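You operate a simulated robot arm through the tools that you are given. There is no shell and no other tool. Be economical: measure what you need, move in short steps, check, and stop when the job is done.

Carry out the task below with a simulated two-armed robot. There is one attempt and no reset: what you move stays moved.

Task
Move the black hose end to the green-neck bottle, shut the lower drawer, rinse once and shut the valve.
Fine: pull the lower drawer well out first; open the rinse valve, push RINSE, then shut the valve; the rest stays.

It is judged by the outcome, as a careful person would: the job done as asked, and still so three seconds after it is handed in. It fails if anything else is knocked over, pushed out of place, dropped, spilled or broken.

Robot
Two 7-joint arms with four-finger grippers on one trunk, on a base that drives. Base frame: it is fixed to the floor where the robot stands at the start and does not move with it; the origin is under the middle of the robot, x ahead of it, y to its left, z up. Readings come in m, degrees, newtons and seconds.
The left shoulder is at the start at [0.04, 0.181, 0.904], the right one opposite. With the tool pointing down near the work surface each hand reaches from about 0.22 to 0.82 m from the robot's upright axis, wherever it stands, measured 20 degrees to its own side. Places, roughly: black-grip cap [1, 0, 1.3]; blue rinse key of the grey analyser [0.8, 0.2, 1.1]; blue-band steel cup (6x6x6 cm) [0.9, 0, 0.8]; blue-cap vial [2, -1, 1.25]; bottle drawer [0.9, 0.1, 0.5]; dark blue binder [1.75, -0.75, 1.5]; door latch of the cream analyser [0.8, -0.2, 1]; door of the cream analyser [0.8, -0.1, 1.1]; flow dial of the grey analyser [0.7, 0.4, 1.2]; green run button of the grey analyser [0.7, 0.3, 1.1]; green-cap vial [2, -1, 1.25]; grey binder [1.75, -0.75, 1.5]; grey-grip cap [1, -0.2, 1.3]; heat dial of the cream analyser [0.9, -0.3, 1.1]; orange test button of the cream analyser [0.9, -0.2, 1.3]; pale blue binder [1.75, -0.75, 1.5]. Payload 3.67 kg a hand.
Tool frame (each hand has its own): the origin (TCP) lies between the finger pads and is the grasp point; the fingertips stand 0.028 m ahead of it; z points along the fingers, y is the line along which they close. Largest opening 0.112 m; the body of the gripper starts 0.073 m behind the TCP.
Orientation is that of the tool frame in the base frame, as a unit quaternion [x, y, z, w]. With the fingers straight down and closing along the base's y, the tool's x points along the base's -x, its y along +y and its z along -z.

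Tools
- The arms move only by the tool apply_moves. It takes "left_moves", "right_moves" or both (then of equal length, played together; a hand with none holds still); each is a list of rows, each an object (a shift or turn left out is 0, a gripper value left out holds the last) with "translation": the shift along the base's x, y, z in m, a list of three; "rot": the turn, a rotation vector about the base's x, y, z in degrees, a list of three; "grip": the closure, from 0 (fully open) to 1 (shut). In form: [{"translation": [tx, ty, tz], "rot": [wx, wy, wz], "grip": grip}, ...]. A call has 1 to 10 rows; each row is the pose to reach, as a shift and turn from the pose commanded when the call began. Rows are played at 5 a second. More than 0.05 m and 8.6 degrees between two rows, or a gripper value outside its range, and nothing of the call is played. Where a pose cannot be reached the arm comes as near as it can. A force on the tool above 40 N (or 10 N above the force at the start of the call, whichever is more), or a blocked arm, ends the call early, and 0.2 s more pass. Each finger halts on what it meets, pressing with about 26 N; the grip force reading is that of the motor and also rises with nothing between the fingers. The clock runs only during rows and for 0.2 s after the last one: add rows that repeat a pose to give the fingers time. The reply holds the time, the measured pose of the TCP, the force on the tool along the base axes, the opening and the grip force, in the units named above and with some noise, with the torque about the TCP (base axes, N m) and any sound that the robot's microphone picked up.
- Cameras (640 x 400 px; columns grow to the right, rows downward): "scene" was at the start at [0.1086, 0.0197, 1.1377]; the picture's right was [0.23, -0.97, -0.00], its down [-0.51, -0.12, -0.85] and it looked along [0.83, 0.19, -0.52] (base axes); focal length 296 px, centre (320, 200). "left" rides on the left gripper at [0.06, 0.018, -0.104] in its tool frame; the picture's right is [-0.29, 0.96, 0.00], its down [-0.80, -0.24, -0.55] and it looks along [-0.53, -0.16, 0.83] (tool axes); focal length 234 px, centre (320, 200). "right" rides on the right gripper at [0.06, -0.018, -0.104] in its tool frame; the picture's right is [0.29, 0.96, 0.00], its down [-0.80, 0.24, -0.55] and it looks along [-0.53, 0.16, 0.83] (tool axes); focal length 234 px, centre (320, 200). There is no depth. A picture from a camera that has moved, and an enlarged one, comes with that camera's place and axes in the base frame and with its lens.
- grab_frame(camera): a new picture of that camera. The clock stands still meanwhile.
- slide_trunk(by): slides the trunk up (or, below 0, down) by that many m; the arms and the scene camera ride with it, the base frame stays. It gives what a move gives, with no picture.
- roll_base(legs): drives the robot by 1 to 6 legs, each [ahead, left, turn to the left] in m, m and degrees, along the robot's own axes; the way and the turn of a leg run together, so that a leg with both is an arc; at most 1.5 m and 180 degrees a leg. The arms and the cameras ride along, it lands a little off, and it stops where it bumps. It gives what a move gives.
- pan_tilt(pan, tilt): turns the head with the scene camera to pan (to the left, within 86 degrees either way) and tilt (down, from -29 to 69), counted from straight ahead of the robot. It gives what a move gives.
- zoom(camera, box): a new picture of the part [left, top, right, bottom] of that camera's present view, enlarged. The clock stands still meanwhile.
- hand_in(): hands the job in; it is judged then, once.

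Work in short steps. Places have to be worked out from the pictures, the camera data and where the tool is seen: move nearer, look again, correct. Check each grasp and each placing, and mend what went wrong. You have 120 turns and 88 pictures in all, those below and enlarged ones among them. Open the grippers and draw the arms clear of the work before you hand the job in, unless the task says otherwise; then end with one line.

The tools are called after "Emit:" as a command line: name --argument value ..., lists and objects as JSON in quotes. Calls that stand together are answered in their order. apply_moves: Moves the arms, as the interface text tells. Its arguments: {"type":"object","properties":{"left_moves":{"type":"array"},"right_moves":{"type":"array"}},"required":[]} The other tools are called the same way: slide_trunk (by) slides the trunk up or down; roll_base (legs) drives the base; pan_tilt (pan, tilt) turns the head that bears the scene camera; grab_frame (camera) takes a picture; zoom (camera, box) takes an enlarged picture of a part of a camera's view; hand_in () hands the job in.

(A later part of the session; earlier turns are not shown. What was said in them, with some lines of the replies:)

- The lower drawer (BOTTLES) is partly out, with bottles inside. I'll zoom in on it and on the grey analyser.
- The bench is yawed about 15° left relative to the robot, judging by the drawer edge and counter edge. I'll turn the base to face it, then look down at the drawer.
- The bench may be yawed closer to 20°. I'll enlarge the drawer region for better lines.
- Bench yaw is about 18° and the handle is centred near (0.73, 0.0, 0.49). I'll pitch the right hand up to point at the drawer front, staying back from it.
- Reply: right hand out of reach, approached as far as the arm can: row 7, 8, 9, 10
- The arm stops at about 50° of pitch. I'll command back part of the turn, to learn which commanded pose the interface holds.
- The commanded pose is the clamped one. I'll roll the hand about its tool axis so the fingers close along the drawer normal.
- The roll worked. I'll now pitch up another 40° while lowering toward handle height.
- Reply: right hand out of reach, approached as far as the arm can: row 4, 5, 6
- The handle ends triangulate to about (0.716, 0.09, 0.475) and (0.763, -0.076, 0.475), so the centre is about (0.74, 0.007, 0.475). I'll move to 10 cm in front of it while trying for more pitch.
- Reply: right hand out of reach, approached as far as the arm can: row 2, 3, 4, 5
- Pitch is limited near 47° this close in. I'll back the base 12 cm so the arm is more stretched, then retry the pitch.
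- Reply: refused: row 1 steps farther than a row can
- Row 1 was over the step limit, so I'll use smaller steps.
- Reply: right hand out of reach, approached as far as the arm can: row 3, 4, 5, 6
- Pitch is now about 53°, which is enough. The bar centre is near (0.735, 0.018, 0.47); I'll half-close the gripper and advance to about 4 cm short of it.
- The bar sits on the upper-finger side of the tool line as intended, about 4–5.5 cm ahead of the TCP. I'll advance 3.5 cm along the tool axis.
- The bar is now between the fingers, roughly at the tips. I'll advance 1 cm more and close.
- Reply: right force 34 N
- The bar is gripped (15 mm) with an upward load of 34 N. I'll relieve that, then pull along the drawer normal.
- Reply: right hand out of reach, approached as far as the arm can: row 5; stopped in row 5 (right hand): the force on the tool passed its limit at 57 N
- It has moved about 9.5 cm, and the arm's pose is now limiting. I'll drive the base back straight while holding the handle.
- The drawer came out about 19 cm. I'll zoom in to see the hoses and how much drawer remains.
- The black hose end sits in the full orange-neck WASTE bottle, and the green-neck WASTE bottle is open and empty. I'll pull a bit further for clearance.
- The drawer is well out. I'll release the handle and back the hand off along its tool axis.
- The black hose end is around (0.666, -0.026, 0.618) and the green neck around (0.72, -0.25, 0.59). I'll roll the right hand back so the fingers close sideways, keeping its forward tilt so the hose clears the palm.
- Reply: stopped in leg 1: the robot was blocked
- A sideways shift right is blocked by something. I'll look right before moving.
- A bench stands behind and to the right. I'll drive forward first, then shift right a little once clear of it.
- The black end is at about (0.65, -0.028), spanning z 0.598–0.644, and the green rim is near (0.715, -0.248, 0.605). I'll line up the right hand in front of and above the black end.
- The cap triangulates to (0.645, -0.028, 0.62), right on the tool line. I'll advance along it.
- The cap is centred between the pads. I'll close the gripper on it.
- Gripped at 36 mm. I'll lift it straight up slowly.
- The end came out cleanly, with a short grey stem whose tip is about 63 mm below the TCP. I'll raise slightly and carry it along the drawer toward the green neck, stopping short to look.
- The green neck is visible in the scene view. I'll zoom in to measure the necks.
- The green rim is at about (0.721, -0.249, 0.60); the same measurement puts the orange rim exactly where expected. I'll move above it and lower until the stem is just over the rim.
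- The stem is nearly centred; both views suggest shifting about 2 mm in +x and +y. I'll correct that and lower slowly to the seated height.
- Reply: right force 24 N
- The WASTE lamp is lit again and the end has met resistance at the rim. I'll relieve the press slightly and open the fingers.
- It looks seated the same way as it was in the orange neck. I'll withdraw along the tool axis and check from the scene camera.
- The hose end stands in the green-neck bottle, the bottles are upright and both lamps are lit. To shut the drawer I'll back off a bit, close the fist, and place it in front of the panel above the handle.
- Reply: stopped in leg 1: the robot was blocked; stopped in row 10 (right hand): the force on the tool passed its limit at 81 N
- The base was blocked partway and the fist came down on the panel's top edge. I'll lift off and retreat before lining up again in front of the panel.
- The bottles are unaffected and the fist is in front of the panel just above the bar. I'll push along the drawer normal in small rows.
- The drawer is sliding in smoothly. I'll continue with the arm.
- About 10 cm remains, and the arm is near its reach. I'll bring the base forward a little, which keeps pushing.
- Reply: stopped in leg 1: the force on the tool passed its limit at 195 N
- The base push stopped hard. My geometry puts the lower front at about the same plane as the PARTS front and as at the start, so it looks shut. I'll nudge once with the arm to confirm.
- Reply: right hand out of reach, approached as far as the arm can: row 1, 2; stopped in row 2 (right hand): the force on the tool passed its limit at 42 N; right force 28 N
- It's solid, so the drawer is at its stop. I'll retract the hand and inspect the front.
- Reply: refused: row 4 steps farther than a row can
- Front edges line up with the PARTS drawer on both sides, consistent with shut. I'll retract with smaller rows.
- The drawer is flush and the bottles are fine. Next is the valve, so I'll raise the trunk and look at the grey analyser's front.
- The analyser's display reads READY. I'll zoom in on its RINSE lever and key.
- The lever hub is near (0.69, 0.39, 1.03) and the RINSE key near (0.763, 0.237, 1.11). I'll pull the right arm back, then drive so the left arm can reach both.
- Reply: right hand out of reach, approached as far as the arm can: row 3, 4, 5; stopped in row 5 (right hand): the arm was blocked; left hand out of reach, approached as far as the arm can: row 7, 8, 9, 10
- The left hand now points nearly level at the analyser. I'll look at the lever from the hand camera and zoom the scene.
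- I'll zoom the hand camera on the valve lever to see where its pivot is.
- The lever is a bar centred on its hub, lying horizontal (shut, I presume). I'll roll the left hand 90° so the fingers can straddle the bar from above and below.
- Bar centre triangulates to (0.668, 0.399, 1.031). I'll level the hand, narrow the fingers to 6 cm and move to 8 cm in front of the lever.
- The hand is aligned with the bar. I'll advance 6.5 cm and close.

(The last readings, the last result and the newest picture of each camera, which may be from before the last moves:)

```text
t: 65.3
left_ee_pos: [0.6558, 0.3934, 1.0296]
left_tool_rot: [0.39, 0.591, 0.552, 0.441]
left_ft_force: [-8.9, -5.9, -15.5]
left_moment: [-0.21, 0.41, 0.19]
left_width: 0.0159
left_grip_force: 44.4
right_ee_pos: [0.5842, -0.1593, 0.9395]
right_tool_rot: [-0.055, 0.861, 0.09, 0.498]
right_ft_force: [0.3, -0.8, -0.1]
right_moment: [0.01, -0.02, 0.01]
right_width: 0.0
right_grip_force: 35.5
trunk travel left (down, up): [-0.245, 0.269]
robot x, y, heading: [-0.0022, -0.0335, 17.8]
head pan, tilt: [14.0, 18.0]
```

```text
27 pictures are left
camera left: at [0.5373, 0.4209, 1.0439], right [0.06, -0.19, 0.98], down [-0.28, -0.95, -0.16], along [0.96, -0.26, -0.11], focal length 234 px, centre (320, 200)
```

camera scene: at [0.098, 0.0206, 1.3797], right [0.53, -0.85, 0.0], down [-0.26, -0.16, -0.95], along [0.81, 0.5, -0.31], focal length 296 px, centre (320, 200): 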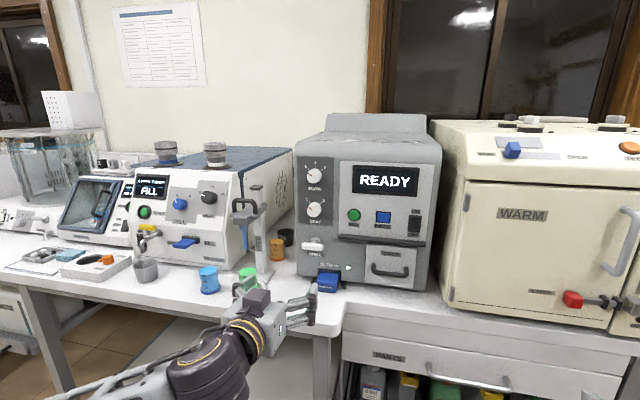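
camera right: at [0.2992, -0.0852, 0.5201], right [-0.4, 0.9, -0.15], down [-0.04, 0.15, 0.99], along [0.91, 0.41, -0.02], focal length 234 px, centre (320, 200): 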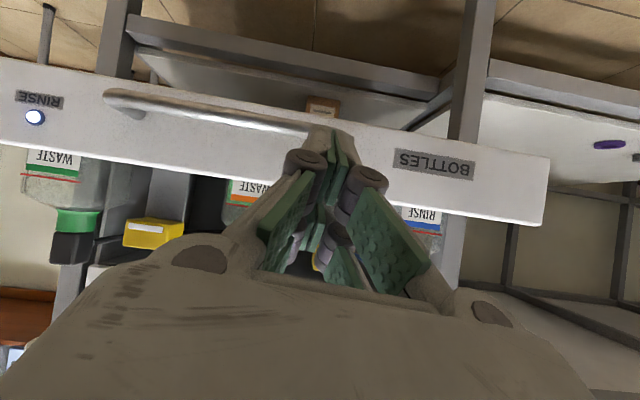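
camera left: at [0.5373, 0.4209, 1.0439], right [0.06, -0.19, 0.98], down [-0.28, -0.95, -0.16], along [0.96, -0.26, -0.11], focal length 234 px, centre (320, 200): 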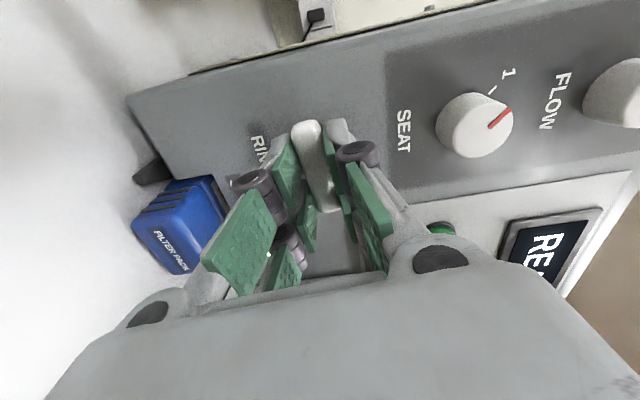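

The bar is gripped (16 mm). I'll test a small counter-clockwise twist and read the torque.

Emit:
apply_moves --left_moves '[{"translation": [0, 0, -0.002], "rot": [-3.8, -1.2, 0]}, {"translation": [0, 0, -0.002], "rot": [-7.6, -2.5, 0]}, {"translation": [0, 0, -0.002], "rot": [-11.4, -3.7, 0]}, {"translation": [0, 0, -0.002], "rot": [-15.2, -4.9, 0]}, {"translation": [0, 0, -0.002], "rot": [-15.2, -4.9, 0]}]'

Emit:
grab_frame --camera "left"

```text
t: 66.5
left_ee_pos: [0.6564, 0.3947, 1.0311]
left_tool_rot: [0.304, 0.638, 0.485, 0.515]
left_ft_force: [3.1, -3.5, -5.1]
left_moment: [0.12, -0.35, -1.38]
left_width: 0.0162
left_grip_force: 45.2
right_ee_pos: [0.5858, -0.1605, 0.9396]
right_tool_rot: [-0.056, 0.861, 0.09, 0.498]
right_ft_force: [-0.2, -0.7, 0.8]
right_moment: [0.01, -0.03, 0.02]
right_width: 0.0
right_grip_force: 36.0
trunk travel left (down, up): [-0.245, 0.269]
robot x, y, heading: [0.0046, -0.0337, 17.9]
head pan, tilt: [14.0, 18.0]
```

```text
26 pictures are left
camera left: at [0.5369, 0.4222, 1.0265], right [-0.03, 0.07, 1.0], down [-0.27, -0.96, 0.06], along [0.96, -0.27, 0.04], focal length 234 px, centre (320, 200)
```

left: 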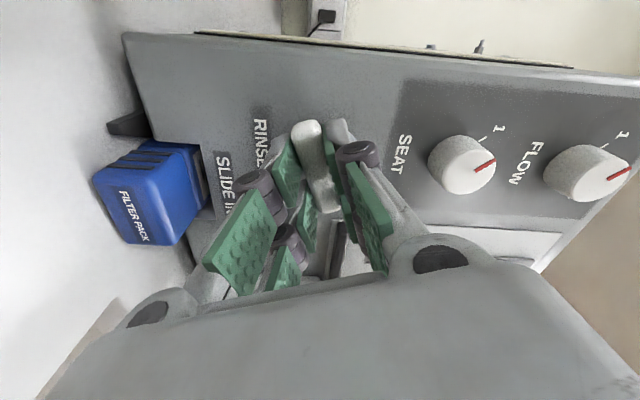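

The bar followed freely, so counter-clockwise is the way. I'll turn the remaining 74°.

Emit:
apply_moves --left_moves '[{"rot": [-7.6, -2.5, 0]}, {"rot": [-15.2, -4.9, 0]}, {"rot": [-22.8, -7.4, 0]}, {"rot": [-30.4, -9.9, 0]}, {"rot": [-38, -12.4, 0]}, {"rot": [-45.6, -14.8, 0]}, {"rot": [-53.3, -17.3, 0]}, {"rot": [-60.9, -19.8, 0]}, {"rot": [-68.5, -22.2, 0]}, {"rot": [-70.4, -22.9, 0]}]'

Emit:
grab_frame --camera "left"

Emit:
zoom --camera "scene" --box '[285, 150, 445, 300]'

```text
t: 68.7
left_ee_pos: [0.6543, 0.3978, 1.0315]
left_tool_rot: [-0.142, 0.691, 0.081, 0.704]
left_ft_force: [16.0, 16.0, 23.6]
left_moment: [2.28, 0.6, 0.39]
left_width: 0.0183
left_grip_force: 45.0
right_ee_pos: [0.5851, -0.1595, 0.9395]
right_tool_rot: [-0.056, 0.86, 0.091, 0.499]
right_ft_force: [-0.2, 0.5, 0.3]
right_moment: [0.01, -0.02, -0.01]
right_width: 0.0
right_grip_force: 35.1
trunk travel left (down, up): [-0.245, 0.269]
robot x, y, heading: [0.0006, -0.0337, 17.8]
head pan, tilt: [14.0, 18.0]
```

```text
25 pictures are left
camera left: at [0.5511, 0.3762, 0.9705], right [-0.31, 0.93, 0.2], down [-0.48, -0.33, 0.81], along [0.82, 0.15, 0.55], focal length 234 px, centre (320, 200)
```

left: 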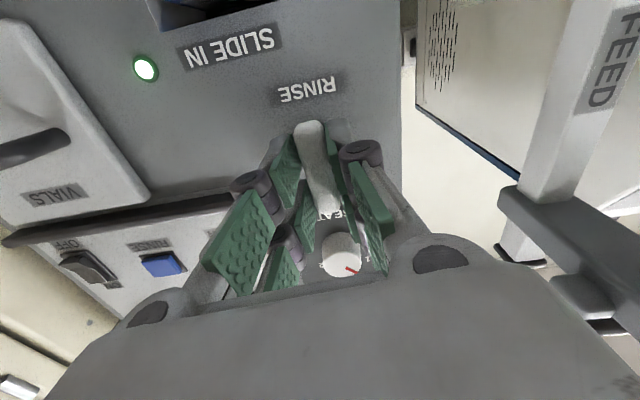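

```text
2.67 times, centred on (365, 225) of scene
camera zoom: at [0.098, 0.0212, 1.3798], right [0.53, -0.85, 0.0], down [-0.26, -0.16, -0.95], along [0.81, 0.5, -0.31], focal length 788 px, centre (200, 133)
```

zoom: 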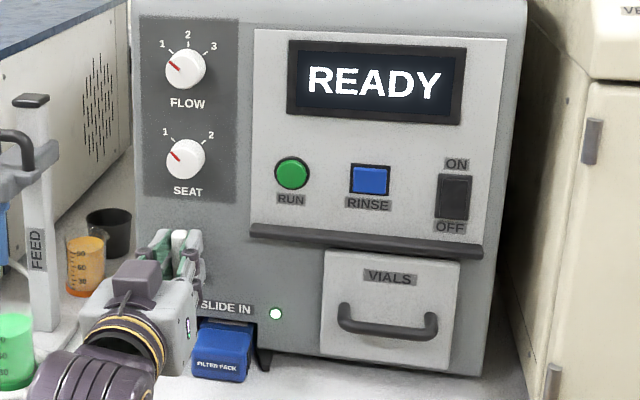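

The lever is now vertical and against its stop, so the valve is open. I'll release, back off, close the fist and move in front of the RINSE key, near (0.757, 0.246, 1.112).

Emit:
apply_moves --left_moves '[{"rot": [0.5, 0, 0], "grip": 0.7}, {"grip": 0.5}, {"translation": [-0.04, -0.013, 0], "grip": 0.5}, {"translation": [-0.083, -0.027, 0], "grip": 0.5}, {"translation": [-0.083, -0.06, 0.02], "grip": 1}, {"translation": [-0.075, -0.1, 0.045], "grip": 1}, {"translation": [-0.055, -0.14, 0.065], "grip": 1}, {"translation": [-0.03, -0.175, 0.081], "grip": 1}, {"translation": [0.0, -0.185, 0.081], "grip": 1}, {"translation": [0.0, -0.185, 0.081], "grip": 1}]'

Emit:
grab_frame --camera "left"

Emit:
zoom --camera "scene" --box '[285, 150, 445, 300]'

```text
t: 70.3
left_ee_pos: [0.5824, 0.3025, 1.0628]
left_tool_rot: [-0.092, 0.701, 0.161, 0.689]
left_ft_force: [0.3, -0.3, 0.3]
left_moment: [0.03, 0.0, 0.01]
left_width: 0.0001
left_grip_force: 26.0
right_ee_pos: [0.5872, -0.1609, 0.9445]
right_tool_rot: [-0.056, 0.86, 0.09, 0.499]
right_ft_force: [1.2, 0.2, 0.0]
right_moment: [0.0, -0.04, 0.02]
right_width: 0.0
right_grip_force: 36.3
trunk travel left (down, up): [-0.245, 0.269]
robot x, y, heading: [-0.0042, -0.0329, 17.8]
head pan, tilt: [14.0, 18.0]
stopped in row 7 (left hand): the arm was blocked; the commanded pose is now the measured one
```

```text
23 pictures are left
camera left: at [0.4754, 0.2871, 1.0055], right [-0.33, 0.87, 0.38], down [-0.41, -0.49, 0.77], along [0.85, 0.1, 0.51], focal length 234 px, centre (320, 200)
```

left: 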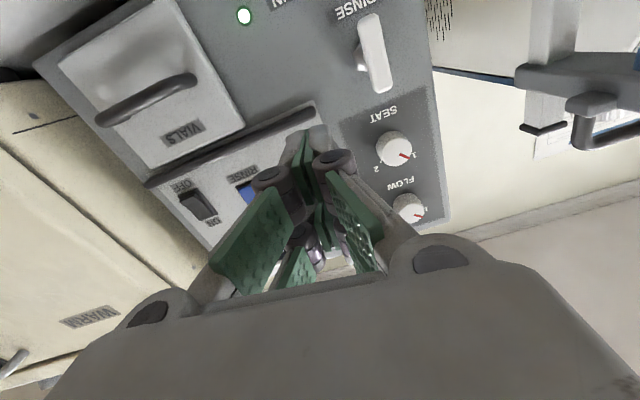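

```text
2.67 times, centred on (365, 225) of scene
camera zoom: at [0.0977, 0.0205, 1.3832], right [0.53, -0.85, 0.0], down [-0.26, -0.16, -0.95], along [0.81, 0.5, -0.31], focal length 788 px, centre (200, 133)
```

zoom: 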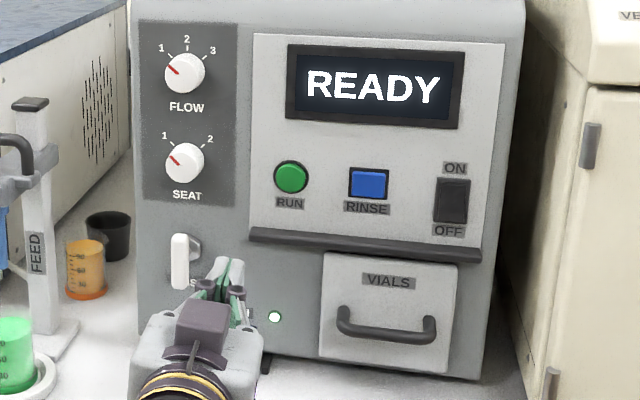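

The lever is vertical and free. The arm reported being blocked without tool force, so the elbow may be touching something; I'll look.

Emit:
pan_tilt --pan 25 --tilt 45

Emit:
grab_frame --camera "scene"

```text
t: 71.2
left_ee_pos: [0.5814, 0.3028, 1.0638]
left_tool_rot: [-0.092, 0.699, 0.16, 0.691]
left_ft_force: [0.4, -0.1, -1.1]
left_moment: [0.02, -0.01, -0.02]
left_width: 0.0002
left_grip_force: 25.6
right_ee_pos: [0.585, -0.1597, 0.9418]
right_tool_rot: [-0.056, 0.86, 0.091, 0.499]
right_ft_force: [-0.2, -0.5, 0.1]
right_moment: [-0.04, -0.05, 0.01]
right_width: 0.0001
right_grip_force: 35.9
trunk travel left (down, up): [-0.245, 0.269]
robot x, y, heading: [-0.0027, -0.0353, 17.8]
head pan, tilt: [25.0, 45.0]
```

```text
21 pictures are left
camera scene: at [0.0776, 0.0263, 1.3393], right [0.68, -0.73, 0.0], down [-0.52, -0.48, -0.71], along [0.52, 0.48, -0.71], focal length 296 px, centre (320, 200)
```

scene: 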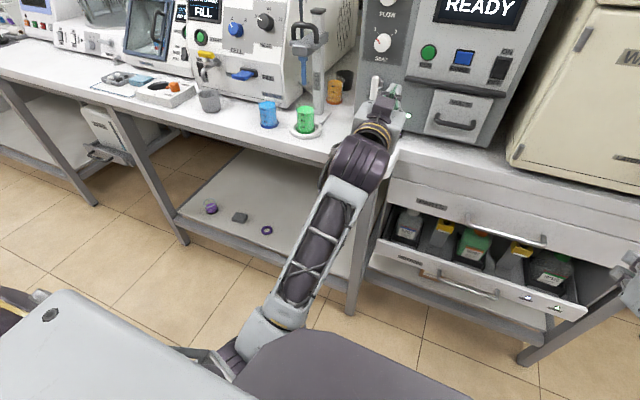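

The left elbow sits low next to the robot's own base, which limits sideways arm motion. I'll keep the arm posture and shift the base right 11 cm and the trunk up 5 cm, putting the fist in front of the RINSE key.

Emit:
roll_base --legs '[[-0.02, 0, 0], [0, -0.108, 0], [0.02, 0, 0]]'

Emit:
slide_trunk --by 0.048

Emit:
pan_tilt --pan 14 --tilt 22

Emit:
zoom --camera "scene" --box '[240, 120, 440, 300]'

Emit:
grab_frame --camera "left"

```text
t: 73.2
left_ee_pos: [0.6143, 0.1994, 1.0661]
left_tool_rot: [-0.092, 0.697, 0.162, 0.692]
left_ft_force: [0.4, -0.2, -0.2]
left_moment: [0.01, 0.01, -0.02]
left_width: 0.0002
left_grip_force: 26.0
right_ee_pos: [0.6186, -0.2633, 0.9412]
right_tool_rot: [-0.056, 0.86, 0.09, 0.499]
right_ft_force: [1.3, 0.8, 1.4]
right_moment: [0.01, 0.02, -0.01]
right_width: 0.0002
right_grip_force: 35.8
trunk travel left (down, up): [-0.245, 0.269]
robot x, y, heading: [0.0311, -0.1346, 17.8]
head pan, tilt: [25.0, 45.0]
```

```text
t: 74.1
left_ee_pos: [0.6176, 0.198, 1.1183]
left_tool_rot: [-0.093, 0.697, 0.162, 0.692]
left_ft_force: [0.7, 0.0, -0.5]
left_moment: [-0.01, -0.01, 0.03]
left_width: 0.0
left_grip_force: 26.1
right_ee_pos: [0.6194, -0.2634, 0.9917]
right_tool_rot: [-0.057, 0.86, 0.092, 0.498]
right_ft_force: [-0.2, 0.7, -0.6]
right_moment: [-0.03, 0.02, 0.01]
right_width: 0.0
right_grip_force: 35.7
trunk travel left (down, up): [-0.293, 0.221]
robot x, y, heading: [0.0331, -0.1374, 17.9]
head pan, tilt: [25.0, 45.0]
```

```text
t: 75.0
left_ee_pos: [0.6162, 0.1981, 1.1228]
left_tool_rot: [-0.095, 0.694, 0.16, 0.696]
left_ft_force: [-0.2, -0.4, -0.2]
left_moment: [-0.01, 0.0, 0.0]
left_width: 0.0
left_grip_force: 26.2
right_ee_pos: [0.6184, -0.2633, 0.9916]
right_tool_rot: [-0.056, 0.86, 0.091, 0.499]
right_ft_force: [1.0, 0.2, -0.3]
right_moment: [0.0, -0.01, 0.0]
right_width: 0.0
right_grip_force: 36.0
trunk travel left (down, up): [-0.293, 0.221]
robot x, y, heading: [0.0309, -0.138, 17.9]
head pan, tilt: [14.0, 22.0]
```

```text
2.22 times, centred on (340, 210) of scene
camera zoom: at [0.1297, -0.0838, 1.4242], right [0.53, -0.85, 0.0], down [-0.32, -0.2, -0.93], along [0.79, 0.49, -0.37], focal length 657 px, centre (276, 178)
```

zoom: 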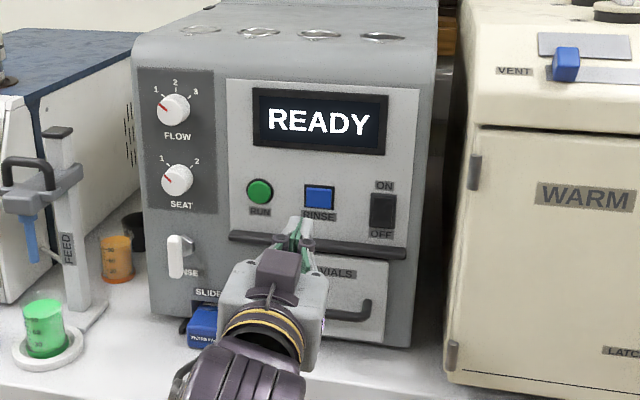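

```text
19 pictures are left
camera left: at [0.5104, 0.1832, 1.063], right [-0.33, 0.87, 0.37], down [-0.42, -0.49, 0.76], along [0.84, 0.1, 0.53], focal length 234 px, centre (320, 200)
```

left: 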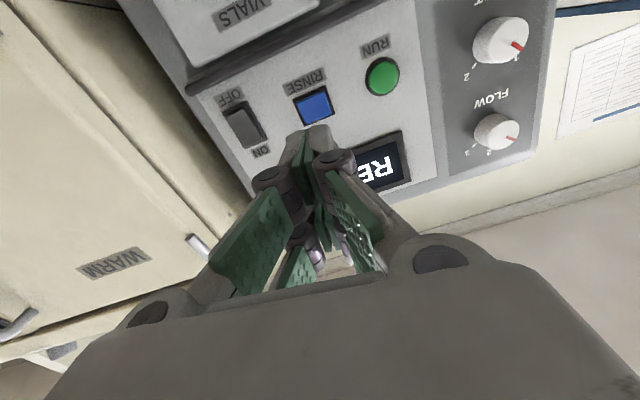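

The key triangulates to (0.762, 0.250, 1.115), about 12.7 cm ahead of the fist. I'll approach to about 2 cm short with small lateral and height corrections.

Emit:
apply_moves --left_moves '[{"translation": [0.033, 0.014, -0.004]}, {"translation": [0.067, 0.025, -0.008]}, {"translation": [0.099, 0.036, -0.008]}, {"translation": [0.099, 0.036, -0.008]}]'

Emit:
zoom --camera "left" --box '[230, 40, 430, 190]'

Emit:
zoom --camera "scene" --box '[300, 140, 400, 240]'

```text
t: 76.0
left_ee_pos: [0.7158, 0.2358, 1.1053]
left_tool_rot: [-0.094, 0.697, 0.162, 0.693]
left_ft_force: [0.2, 0.3, -0.8]
left_moment: [0.04, 0.02, 0.0]
left_width: 0.0
left_grip_force: 25.7
right_ee_pos: [0.6171, -0.2628, 0.9881]
right_tool_rot: [-0.056, 0.861, 0.091, 0.498]
right_ft_force: [-0.5, 0.4, 0.9]
right_moment: [0.0, -0.01, 0.0]
right_width: 0.0002
right_grip_force: 36.0
trunk travel left (down, up): [-0.293, 0.221]
robot x, y, heading: [0.0331, -0.1387, 17.7]
head pan, tilt: [14.0, 22.0]
```

```text
2.67 times, centred on (330, 115) of left
camera zoom: at [0.6087, 0.2213, 1.0467], right [-0.33, 0.86, 0.38], down [-0.41, -0.5, 0.76], along [0.85, 0.1, 0.52], focal length 624 px, centre (293, 427)
```

zoom: 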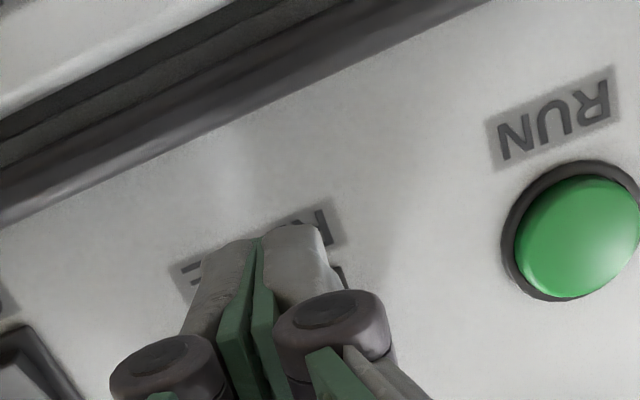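

```text
4.00 times, centred on (350, 190) of scene
camera zoom: at [0.1303, -0.0836, 1.4202], right [0.53, -0.85, 0.0], down [-0.32, -0.2, -0.93], along [0.79, 0.49, -0.37], focal length 1182 px, centre (200, 240)
```

zoom: 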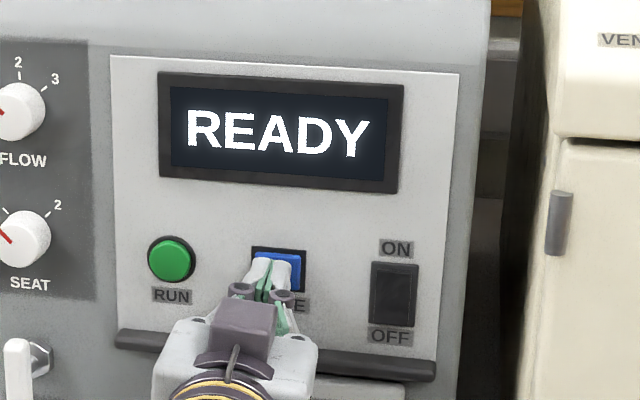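

The fist is centred laterally but about 8 mm low. I'll raise it and press forward in small steps.

Emit:
apply_moves --left_moves '[{"translation": [0, -0.001, 0.008]}, {"translation": [0.01, 0.002, 0.009]}, {"translation": [0.016, 0.004, 0.009]}, {"translation": [0.019, 0.005, 0.009]}, {"translation": [0.021, 0.006, 0.009]}]'

Emit:
zoom --camera "scene" --box '[300, 140, 400, 240]'

```text
t: 77.2
left_ee_pos: [0.7346, 0.2402, 1.1128]
left_tool_rot: [-0.092, 0.698, 0.161, 0.692]
left_ft_force: [-16.3, -5.0, -8.2]
left_moment: [-0.05, 0.19, -0.08]
left_width: 0.006
left_grip_force: 35.3
right_ee_pos: [0.6178, -0.2631, 0.9883]
right_tool_rot: [-0.057, 0.86, 0.092, 0.499]
right_ft_force: [-0.1, -0.2, -0.3]
right_moment: [-0.01, -0.01, -0.03]
right_width: 0.0
right_grip_force: 35.3
trunk travel left (down, up): [-0.293, 0.221]
robot x, y, heading: [0.0311, -0.1378, 18.0]
head pan, tilt: [14.0, 22.0]
heard: click
```

```text
4.00 times, centred on (350, 190) of scene
camera zoom: at [0.1288, -0.0841, 1.4207], right [0.53, -0.85, 0.0], down [-0.32, -0.2, -0.93], along [0.79, 0.49, -0.37], focal length 1182 px, centre (200, 240)
```

zoom: 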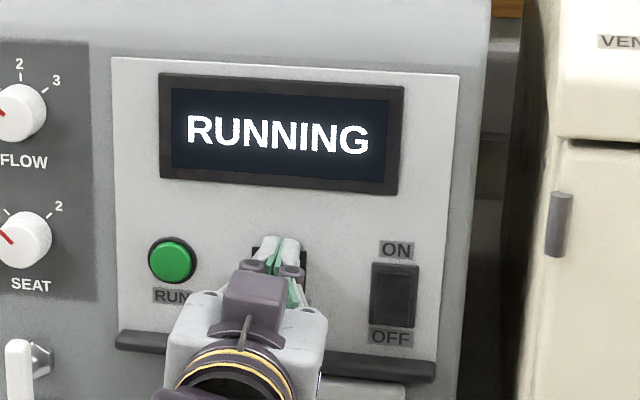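

A click was heard and the display shows RUNNING. I'll back off and wait a moment before checking the display.

Emit:
apply_moves --left_moves '[{"translation": [-0.03, -0.01, 0]}, {"translation": [-0.065, -0.021, -0.005]}, {"translation": [-0.1, -0.033, -0.009]}, {"translation": [-0.12, -0.04, -0.009]}, {"translation": [-0.12, -0.04, -0.009]}, {"translation": [-0.12, -0.04, -0.009]}, {"translation": [-0.12, -0.04, -0.009]}, {"translation": [-0.12, -0.04, -0.009]}]'

Emit:
slide_trunk --by -0.048

Emit:
zoom --camera "scene" --box '[240, 100, 440, 300]'

```text
t: 79.2
left_ee_pos: [0.6163, 0.2152, 1.1499]
left_tool_rot: [-0.081, 0.669, 0.187, 0.714]
left_ft_force: [-0.6, -0.1, 0.7]
left_moment: [0.01, -0.01, 0.01]
left_width: 0.0
left_grip_force: 35.8
right_ee_pos: [0.6193, -0.2643, 0.9869]
right_tool_rot: [-0.056, 0.86, 0.091, 0.498]
right_ft_force: [0.5, -0.5, -0.4]
right_moment: [0.02, -0.04, 0.01]
right_width: 0.0
right_grip_force: 35.5
trunk travel left (down, up): [-0.293, 0.221]
robot x, y, heading: [0.0318, -0.1368, 18.3]
head pan, tilt: [14.0, 22.0]
stopped in row 8 (left hand): the arm was blocked; the commanded pose is now the measured one
```

```text
t: 80.1
left_ee_pos: [0.618, 0.2145, 1.1214]
left_tool_rot: [-0.08, 0.666, 0.188, 0.717]
left_ft_force: [-0.2, 0.2, -0.7]
left_moment: [0.04, 0.0, -0.01]
left_width: 0.0
left_grip_force: 35.9
right_ee_pos: [0.6179, -0.2638, 0.9554]
right_tool_rot: [-0.056, 0.86, 0.091, 0.499]
right_ft_force: [-0.1, -0.4, 0.0]
right_moment: [0.02, 0.03, 0.04]
right_width: 0.0
right_grip_force: 35.5
trunk travel left (down, up): [-0.245, 0.269]
robot x, y, heading: [0.0376, -0.1404, 18.0]
head pan, tilt: [14.0, 22.0]
```

```text
2.00 times, centred on (340, 200) of scene
camera zoom: at [0.1291, -0.0841, 1.3875], right [0.53, -0.85, 0.0], down [-0.32, -0.2, -0.93], along [0.79, 0.49, -0.37], focal length 591 px, centre (280, 200)
```

zoom: 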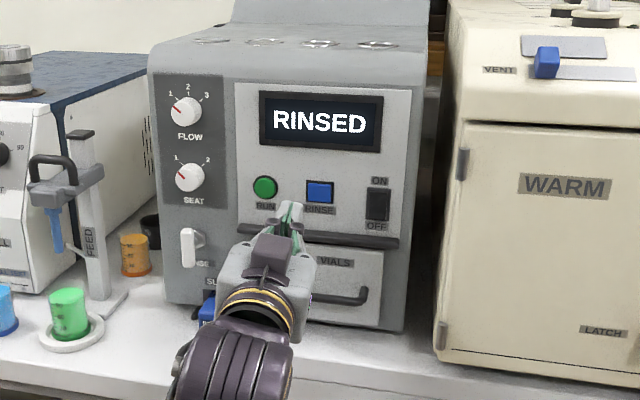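

The display shows RINSED and the lever is still vertical. I'll drive left back to the lever position, then ease the arm over to the lever's line.

Emit:
roll_base --legs '[[0, 0.112, 0]]'

Emit:
apply_moves --left_moves '[{"translation": [0.01, 0.02, -0.01]}, {"translation": [0.01, 0.04, -0.035]}, {"translation": [0.005, 0.052, -0.06]}, {"translation": [0.0, 0.055, -0.08]}, {"translation": [-0.003, 0.055, -0.09], "grip": 0.46}, {"translation": [-0.003, 0.055, -0.09], "grip": 0.46}]'

Emit:
grab_frame --camera "left"

```text
t: 81.3
left_ee_pos: [0.5833, 0.3234, 1.1272]
left_tool_rot: [-0.082, 0.662, 0.188, 0.721]
left_ft_force: [-0.4, 0.6, -0.3]
left_moment: [0.0, 0.05, -0.03]
left_width: 0.0
left_grip_force: 35.5
right_ee_pos: [0.5835, -0.1565, 0.9549]
right_tool_rot: [-0.056, 0.86, 0.09, 0.499]
right_ft_force: [-0.3, 1.3, 0.0]
right_moment: [-0.01, 0.01, -0.03]
right_width: 0.0002
right_grip_force: 35.6
trunk travel left (down, up): [-0.245, 0.269]
robot x, y, heading: [-0.0022, -0.0323, 18.1]
head pan, tilt: [14.0, 22.0]
```

```text
t: 82.5
left_ee_pos: [0.5932, 0.3638, 1.1359]
left_tool_rot: [-0.102, 0.604, 0.165, 0.773]
left_ft_force: [-0.9, 0.0, -0.2]
left_moment: [-0.01, 0.01, -0.02]
left_width: 0.0434
left_grip_force: 0.2
right_ee_pos: [0.5846, -0.1575, 0.9488]
right_tool_rot: [-0.055, 0.86, 0.09, 0.499]
right_ft_force: [0.4, 0.3, -0.2]
right_moment: [-0.02, 0.01, -0.01]
right_width: 0.0
right_grip_force: 35.5
trunk travel left (down, up): [-0.245, 0.269]
robot x, y, heading: [-0.0002, -0.033, 17.9]
head pan, tilt: [14.0, 22.0]
stopped in row 5 (left hand): the arm was blocked; the commanded pose is now the measured one
```

```text
14 pictures are left
camera left: at [0.5053, 0.3515, 1.0535], right [-0.42, 0.85, 0.32], down [-0.58, -0.52, 0.62], along [0.7, 0.08, 0.71], focal length 234 px, centre (320, 200)
```

left: 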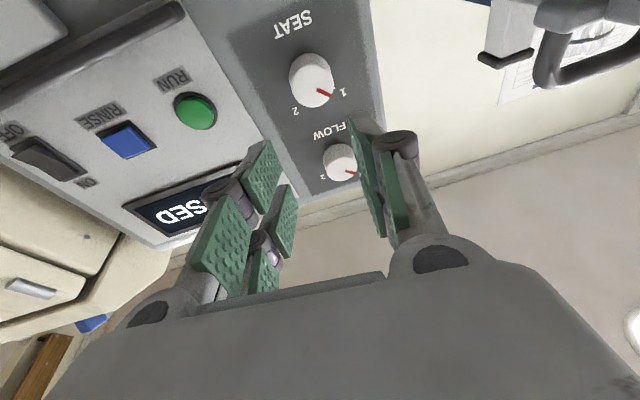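

The low elbow is resting on the robot's base and tilting the hand. I'll raise the trunk and back the base away so the arm works more stretched.

Emit:
slide_trunk --by 0.06

Emit:
roll_base --legs '[[-0.14, 0, 0]]'

Emit:
apply_moves --left_moves '[{"translation": [0.02, 0.006, 0]}, {"translation": [0.055, 0.018, -0.01], "rot": [-1.5, 4.6, -1]}, {"translation": [0.085, 0.028, -0.04], "rot": [-3, 9.2, -2]}, {"translation": [0.1, 0.034, -0.08], "rot": [-4.5, 13.8, -3.5]}, {"translation": [0.11, 0.045, -0.12], "rot": [-4.5, 13.8, -3.5]}, {"translation": [0.11, 0.055, -0.16], "rot": [-4.5, 13.8, -3.5]}]'

```text
t: 83.5
left_ee_pos: [0.5919, 0.3642, 1.1856]
left_tool_rot: [-0.1, 0.605, 0.164, 0.773]
left_ft_force: [0.6, 0.3, 0.4]
left_moment: [-0.04, -0.01, -0.02]
left_width: 0.0608
left_grip_force: 0.1
right_ee_pos: [0.5839, -0.1574, 0.9982]
right_tool_rot: [-0.056, 0.86, 0.091, 0.498]
right_ft_force: [-1.0, 0.0, -0.2]
right_moment: [0.0, -0.02, 0.0]
right_width: 0.0001
right_grip_force: 35.7
trunk travel left (down, up): [-0.305, 0.209]
robot x, y, heading: [-0.0042, -0.0331, 17.8]
head pan, tilt: [14.0, 22.0]
```

```text
t: 84.8
left_ee_pos: [0.457, 0.3192, 1.1868]
left_tool_rot: [-0.101, 0.604, 0.165, 0.773]
left_ft_force: [-1.6, -0.5, 0.0]
left_moment: [0.01, 0.01, -0.01]
left_width: 0.0604
left_grip_force: 0.0
right_ee_pos: [0.45, -0.1999, 0.9993]
right_tool_rot: [-0.056, 0.86, 0.09, 0.499]
right_ft_force: [0.0, -1.3, -0.5]
right_moment: [0.02, -0.04, -0.01]
right_width: 0.0001
right_grip_force: 35.9
trunk travel left (down, up): [-0.305, 0.209]
robot x, y, heading: [-0.1352, -0.0738, 18.3]
head pan, tilt: [14.0, 22.0]
```

```text
t: 86.2
left_ee_pos: [0.5651, 0.3755, 1.0285]
left_tool_rot: [-0.093, 0.701, 0.128, 0.695]
left_ft_force: [0.2, -0.2, 0.3]
left_moment: [0.01, 0.0, 0.02]
left_width: 0.0607
left_grip_force: 0.1
right_ee_pos: [0.4507, -0.1994, 0.9995]
right_tool_rot: [-0.056, 0.861, 0.09, 0.498]
right_ft_force: [-0.2, 0.9, -0.5]
right_moment: [-0.03, 0.01, 0.01]
right_width: 0.0
right_grip_force: 35.4
trunk travel left (down, up): [-0.305, 0.209]
robot x, y, heading: [-0.1313, -0.0785, 17.8]
head pan, tilt: [14.0, 22.0]
```

The hand is level and free now. I'll advance to the same pose where it released the lever, and take a look before closing.

Emit:
apply_moves --left_moves '[{"translation": [0.004, -0.005, 0.003]}, {"translation": [0.032, 0.004, 0.003]}, {"translation": [0.06, 0.013, 0.003]}, {"translation": [0.089, 0.022, 0.003]}, {"translation": [0.089, 0.022, 0.003]}]'

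Emit:
grab_frame --camera "left"

```text
t: 87.4
left_ee_pos: [0.656, 0.4001, 1.0321]
left_tool_rot: [-0.093, 0.701, 0.129, 0.695]
left_ft_force: [0.3, -1.3, 0.2]
left_moment: [-0.02, 0.0, 0.01]
left_width: 0.0606
left_grip_force: 0.1
right_ee_pos: [0.4489, -0.1996, 0.9994]
right_tool_rot: [-0.056, 0.86, 0.09, 0.499]
right_ft_force: [-0.8, -0.2, 0.3]
right_moment: [-0.05, 0.04, -0.04]
right_width: 0.0
right_grip_force: 35.7
trunk travel left (down, up): [-0.305, 0.209]
robot x, y, heading: [-0.1362, -0.0754, 17.9]
head pan, tilt: [14.0, 22.0]
```

```text
13 pictures are left
camera left: at [0.5505, 0.3875, 0.9732], right [-0.29, 0.9, 0.34], down [-0.44, -0.44, 0.78], along [0.85, 0.08, 0.52], focal length 234 px, centre (320, 200)
```

left: 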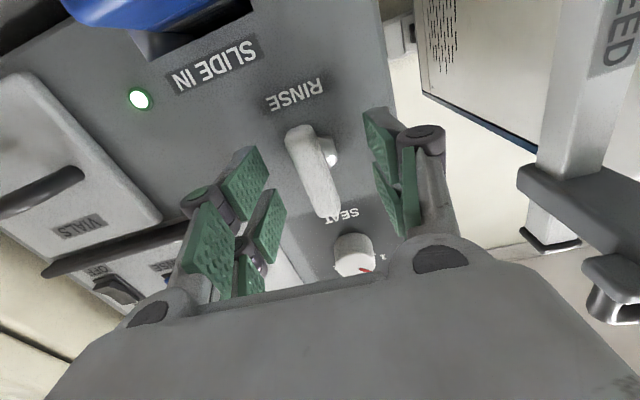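

The bar is between the fingers. I'll close on it.

Emit:
apply_moves --left_moves '[{"translation": [0.001, -0.002, 0], "grip": 0.7}, {"translation": [0.001, -0.003, 0], "grip": 1}, {"translation": [0.001, -0.003, 0], "grip": 1}, {"translation": [0.001, -0.003, 0], "grip": 1}]'

Emit:
apply_moves --left_moves '[{"rot": [7.6, 2.5, 0]}, {"rot": [15.2, 4.9, 0]}, {"rot": [22.8, 7.4, 0]}, {"rot": [30.4, 9.9, 0]}, {"rot": [38, 12.4, 0]}, {"rot": [45.6, 14.8, 0]}, {"rot": [53.3, 17.3, 0]}, {"rot": [60.9, 19.8, 0]}, {"rot": [68.5, 22.2, 0]}, {"rot": [76, 24.7, 0]}]'

Emit:
grab_frame --camera "left"

```text
t: 88.4
left_ee_pos: [0.6581, 0.398, 1.0309]
left_tool_rot: [-0.094, 0.701, 0.129, 0.695]
left_ft_force: [1.6, 7.6, 3.9]
left_moment: [-0.19, 0.52, 0.24]
left_width: 0.016
left_grip_force: 45.2
right_ee_pos: [0.4505, -0.1994, 0.9997]
right_tool_rot: [-0.056, 0.861, 0.09, 0.498]
right_ft_force: [-0.2, -0.2, 0.2]
right_moment: [-0.03, 0.0, 0.02]
right_width: 0.0
right_grip_force: 35.8
trunk travel left (down, up): [-0.305, 0.209]
robot x, y, heading: [-0.1359, -0.0796, 18.1]
head pan, tilt: [14.0, 22.0]
```

```text
t: 90.6
left_ee_pos: [0.6581, 0.3984, 1.0302]
left_tool_rot: [0.379, 0.597, 0.546, 0.45]
left_ft_force: [10.0, 15.1, 11.7]
left_moment: [0.02, -0.18, 0.81]
left_width: 0.0159
left_grip_force: 45.5
right_ee_pos: [0.4509, -0.1989, 0.9995]
right_tool_rot: [-0.056, 0.86, 0.09, 0.498]
right_ft_force: [0.0, -0.1, -0.7]
right_moment: [0.0, -0.02, -0.01]
right_width: 0.0003
right_grip_force: 35.8
trunk travel left (down, up): [-0.305, 0.209]
robot x, y, heading: [-0.1377, -0.0741, 17.8]
head pan, tilt: [14.0, 22.0]
```

```text
12 pictures are left
camera left: at [0.5386, 0.4236, 1.041], right [0.05, -0.16, 0.99], down [-0.27, -0.95, -0.14], along [0.96, -0.26, -0.09], focal length 234 px, centre (320, 200)
```

left: 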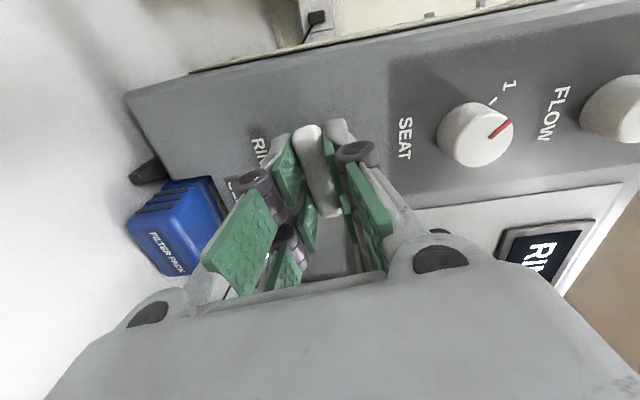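

No stop is felt yet and the bar is roughly 5–7° short, so I'll turn a little further until it resists.

Emit:
apply_moves --left_moves '[{"rot": [3.8, 1.2, 0]}, {"rot": [7.6, 2.5, 0]}, {"rot": [10.5, 3.4, 0]}, {"rot": [10.5, 3.4, 0]}]'

```text
t: 91.6
left_ee_pos: [0.6575, 0.3985, 1.0289]
left_tool_rot: [0.433, 0.559, 0.586, 0.397]
left_ft_force: [12.6, 16.0, 15.1]
left_moment: [-2.18, -1.08, 0.18]
left_width: 0.0166
left_grip_force: 44.8
right_ee_pos: [0.4503, -0.1987, 0.999]
right_tool_rot: [-0.057, 0.86, 0.09, 0.499]
right_ft_force: [0.1, 0.0, -0.2]
right_moment: [-0.04, 0.02, 0.02]
right_width: 0.0002
right_grip_force: 35.8
trunk travel left (down, up): [-0.305, 0.209]
robot x, y, heading: [-0.1373, -0.073, 18.2]
head pan, tilt: [14.0, 22.0]
```

The stop torque is there (about 2.4 N·m), so the valve is shut. I'll unload slightly, release, back off and check.

Emit:
apply_moves --left_moves '[{"rot": [-2, -0.6, 0], "grip": 0.75}, {"rot": [-2, -0.6, 0], "grip": 0.46}, {"rot": [-2, -0.6, 0], "grip": 0.46}, {"rot": [-2, -0.6, 0], "translation": [-0.04, -0.013, 0]}, {"rot": [-2, -0.6, 0], "translation": [-0.085, -0.028, 0]}, {"rot": [-2, -0.6, 0], "translation": [-0.13, -0.042, 0]}, {"rot": [-2, -0.6, 0], "translation": [-0.17, -0.055, 0], "grip": 0.2}, {"rot": [-2, -0.6, 0], "translation": [-0.19, -0.062, 0], "grip": 0}]'

Emit:
zoom --camera "scene" --box '[280, 120, 440, 280]'

```text
t: 93.4
left_ee_pos: [0.4657, 0.3313, 1.0285]
left_tool_rot: [0.424, 0.566, 0.579, 0.406]
left_ft_force: [-0.6, -0.1, 0.1]
left_moment: [0.03, 0.01, 0.03]
left_width: 0.1119
left_grip_force: 0.0
right_ee_pos: [0.4505, -0.1999, 0.9986]
right_tool_rot: [-0.056, 0.86, 0.091, 0.499]
right_ft_force: [0.3, -0.3, -0.2]
right_moment: [0.01, -0.03, 0.02]
right_width: 0.0
right_grip_force: 35.3
trunk travel left (down, up): [-0.305, 0.209]
robot x, y, heading: [-0.1392, -0.0748, 18.1]
head pan, tilt: [14.0, 22.0]
```

```text
2.50 times, centred on (360, 200) of scene
camera zoom: at [-0.0379, -0.0199, 1.4325], right [0.53, -0.85, 0.0], down [-0.32, -0.2, -0.93], along [0.79, 0.49, -0.37], focal length 739 px, centre (220, 200)
```

zoom: 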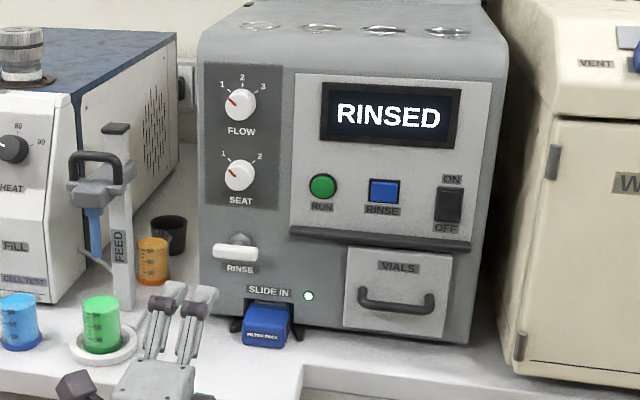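

The valve lever is horizontal again and the display reads RINSED. I'll open the right gripper and check the drawer and the surroundings on the right.

Emit:
apply_moves --right_moves '[{"grip": 0.5}, {"grip": 0}, {"grip": 0}]'

Emit:
pan_tilt --pan -5 --tilt 48

Emit:
grab_frame --camera "scene"

Emit:
pan_tilt --pan -80 --tilt 40

Emit:
grab_frame --camera "scene"

```text
t: 94.2
left_ee_pos: [0.4664, 0.333, 1.0294]
left_tool_rot: [0.425, 0.565, 0.579, 0.407]
left_ft_force: [-0.4, -0.4, -0.7]
left_moment: [-0.02, -0.01, 0.0]
left_width: 0.1119
left_grip_force: 0.0
right_ee_pos: [0.4503, -0.1991, 1.0007]
right_tool_rot: [-0.057, 0.861, 0.091, 0.498]
right_ft_force: [-0.4, 0.4, -0.2]
right_moment: [0.02, -0.04, -0.03]
right_width: 0.0982
right_grip_force: 0.0
trunk travel left (down, up): [-0.305, 0.209]
robot x, y, heading: [-0.1359, -0.074, 18.0]
head pan, tilt: [14.0, 22.0]
```

```text
t: 95.1
left_ee_pos: [0.4676, 0.3326, 1.0277]
left_tool_rot: [0.425, 0.566, 0.578, 0.406]
left_ft_force: [0.0, -0.4, -0.4]
left_moment: [0.0, -0.02, -0.02]
left_width: 0.1119
left_grip_force: 0.0
right_ee_pos: [0.4501, -0.1991, 0.9992]
right_tool_rot: [-0.056, 0.86, 0.09, 0.499]
right_ft_force: [0.1, -0.3, -0.4]
right_moment: [0.0, 0.02, 0.0]
right_width: 0.1121
right_grip_force: 0.1
trunk travel left (down, up): [-0.305, 0.209]
robot x, y, heading: [-0.1351, -0.0759, 18.2]
head pan, tilt: [-5.0, 48.0]
```

```text
10 pictures are left
camera scene: at [-0.0397, -0.051, 1.393], right [0.23, -0.97, 0.0], down [-0.72, -0.17, -0.67], along [0.65, 0.15, -0.74], focal length 296 px, centre (320, 200)
```

scene: 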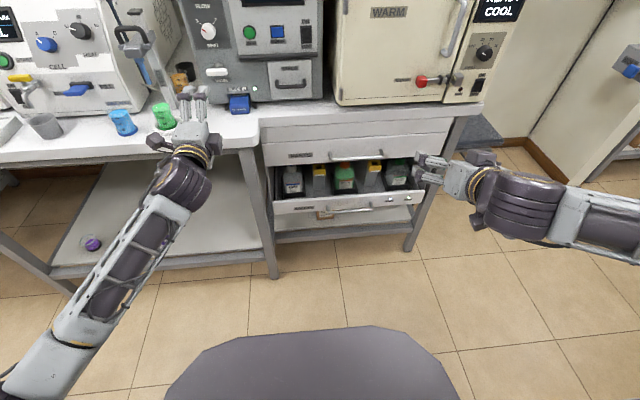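

```text
t: 96.6
left_ee_pos: [0.4668, 0.3325, 1.0288]
left_tool_rot: [0.424, 0.566, 0.579, 0.406]
left_ft_force: [0.4, 0.9, -0.1]
left_moment: [0.04, -0.04, 0.02]
left_width: 0.1119
left_grip_force: 0.0
right_ee_pos: [0.4509, -0.2004, 0.9995]
right_tool_rot: [-0.056, 0.861, 0.091, 0.498]
right_ft_force: [-0.4, -1.0, -0.4]
right_moment: [0.02, 0.04, -0.02]
right_width: 0.1121
right_grip_force: 0.1
trunk travel left (down, up): [-0.305, 0.209]
robot x, y, heading: [-0.135, -0.0727, 18.0]
head pan, tilt: [-80.0, 40.0]
```

```text
9 pictures are left
camera scene: at [-0.0765, -0.1439, 1.4043], right [-0.88, -0.47, 0.0], down [-0.3, 0.57, -0.77], along [0.36, -0.68, -0.64], focal length 296 px, centre (320, 200)
```

scene: 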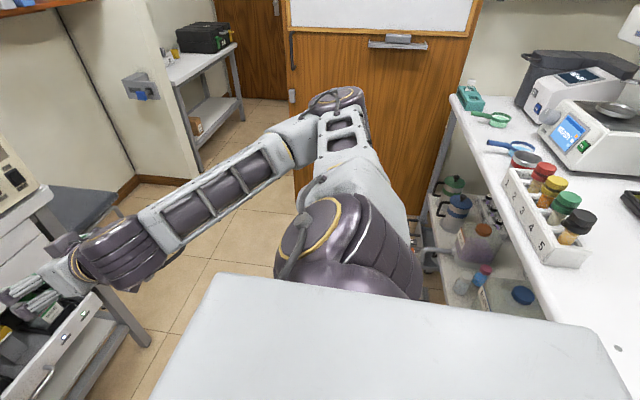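

Nothing looks disturbed on the right. From this angle I can see the drawer fronts side-on, so I'll zoom to double-check it is flush.

Emit:
pan_tilt --pan -35 --tilt 50

Emit:
zoom --camera "scene" --box '[0, 60, 300, 260]'

```text
t: 97.7
left_ee_pos: [0.4673, 0.3318, 1.0291]
left_tool_rot: [0.425, 0.565, 0.578, 0.407]
left_ft_force: [0.0, -0.4, 0.2]
left_moment: [-0.02, -0.01, 0.0]
left_width: 0.112
left_grip_force: 0.1
right_ee_pos: [0.4502, -0.1988, 0.9999]
right_tool_rot: [-0.056, 0.86, 0.09, 0.499]
right_ft_force: [0.2, -0.5, 0.2]
right_moment: [0.01, 0.03, 0.01]
right_width: 0.1118
right_grip_force: 0.1
trunk travel left (down, up): [-0.305, 0.209]
robot x, y, heading: [-0.1352, -0.0758, 18.0]
head pan, tilt: [-35.0, 50.0]
```

```text
2.00 times, centred on (150, 160) of scene
camera zoom: at [-0.0429, -0.0915, 1.3902], right [-0.29, -0.96, 0.0], down [-0.73, 0.22, -0.64], along [0.61, -0.19, -0.77], focal length 591 px, centre (660, 280)
```

zoom: 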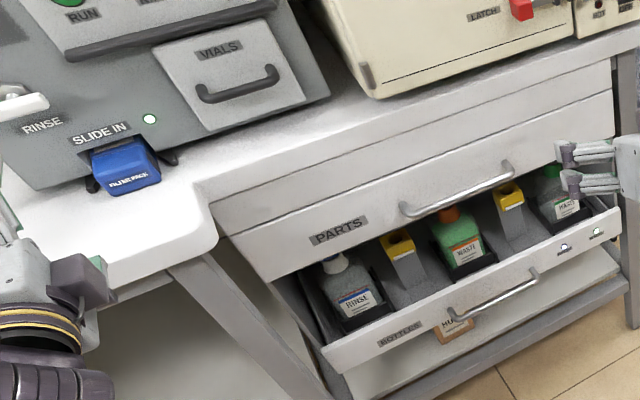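

All checks pass: the hose end is in the green-neck bottle, the drawer is flush at its stop, the rinse ran once, the valve lever is back to shut, and the hands are open and clear. Handing in.

Emit:
hand_in

```text
The job is handed in.
```

The black hose end is in the green-neck bottle, the lower drawer is pushed shut against its stop, the rinse ran once (display reads RINSED), and the valve is shut again.
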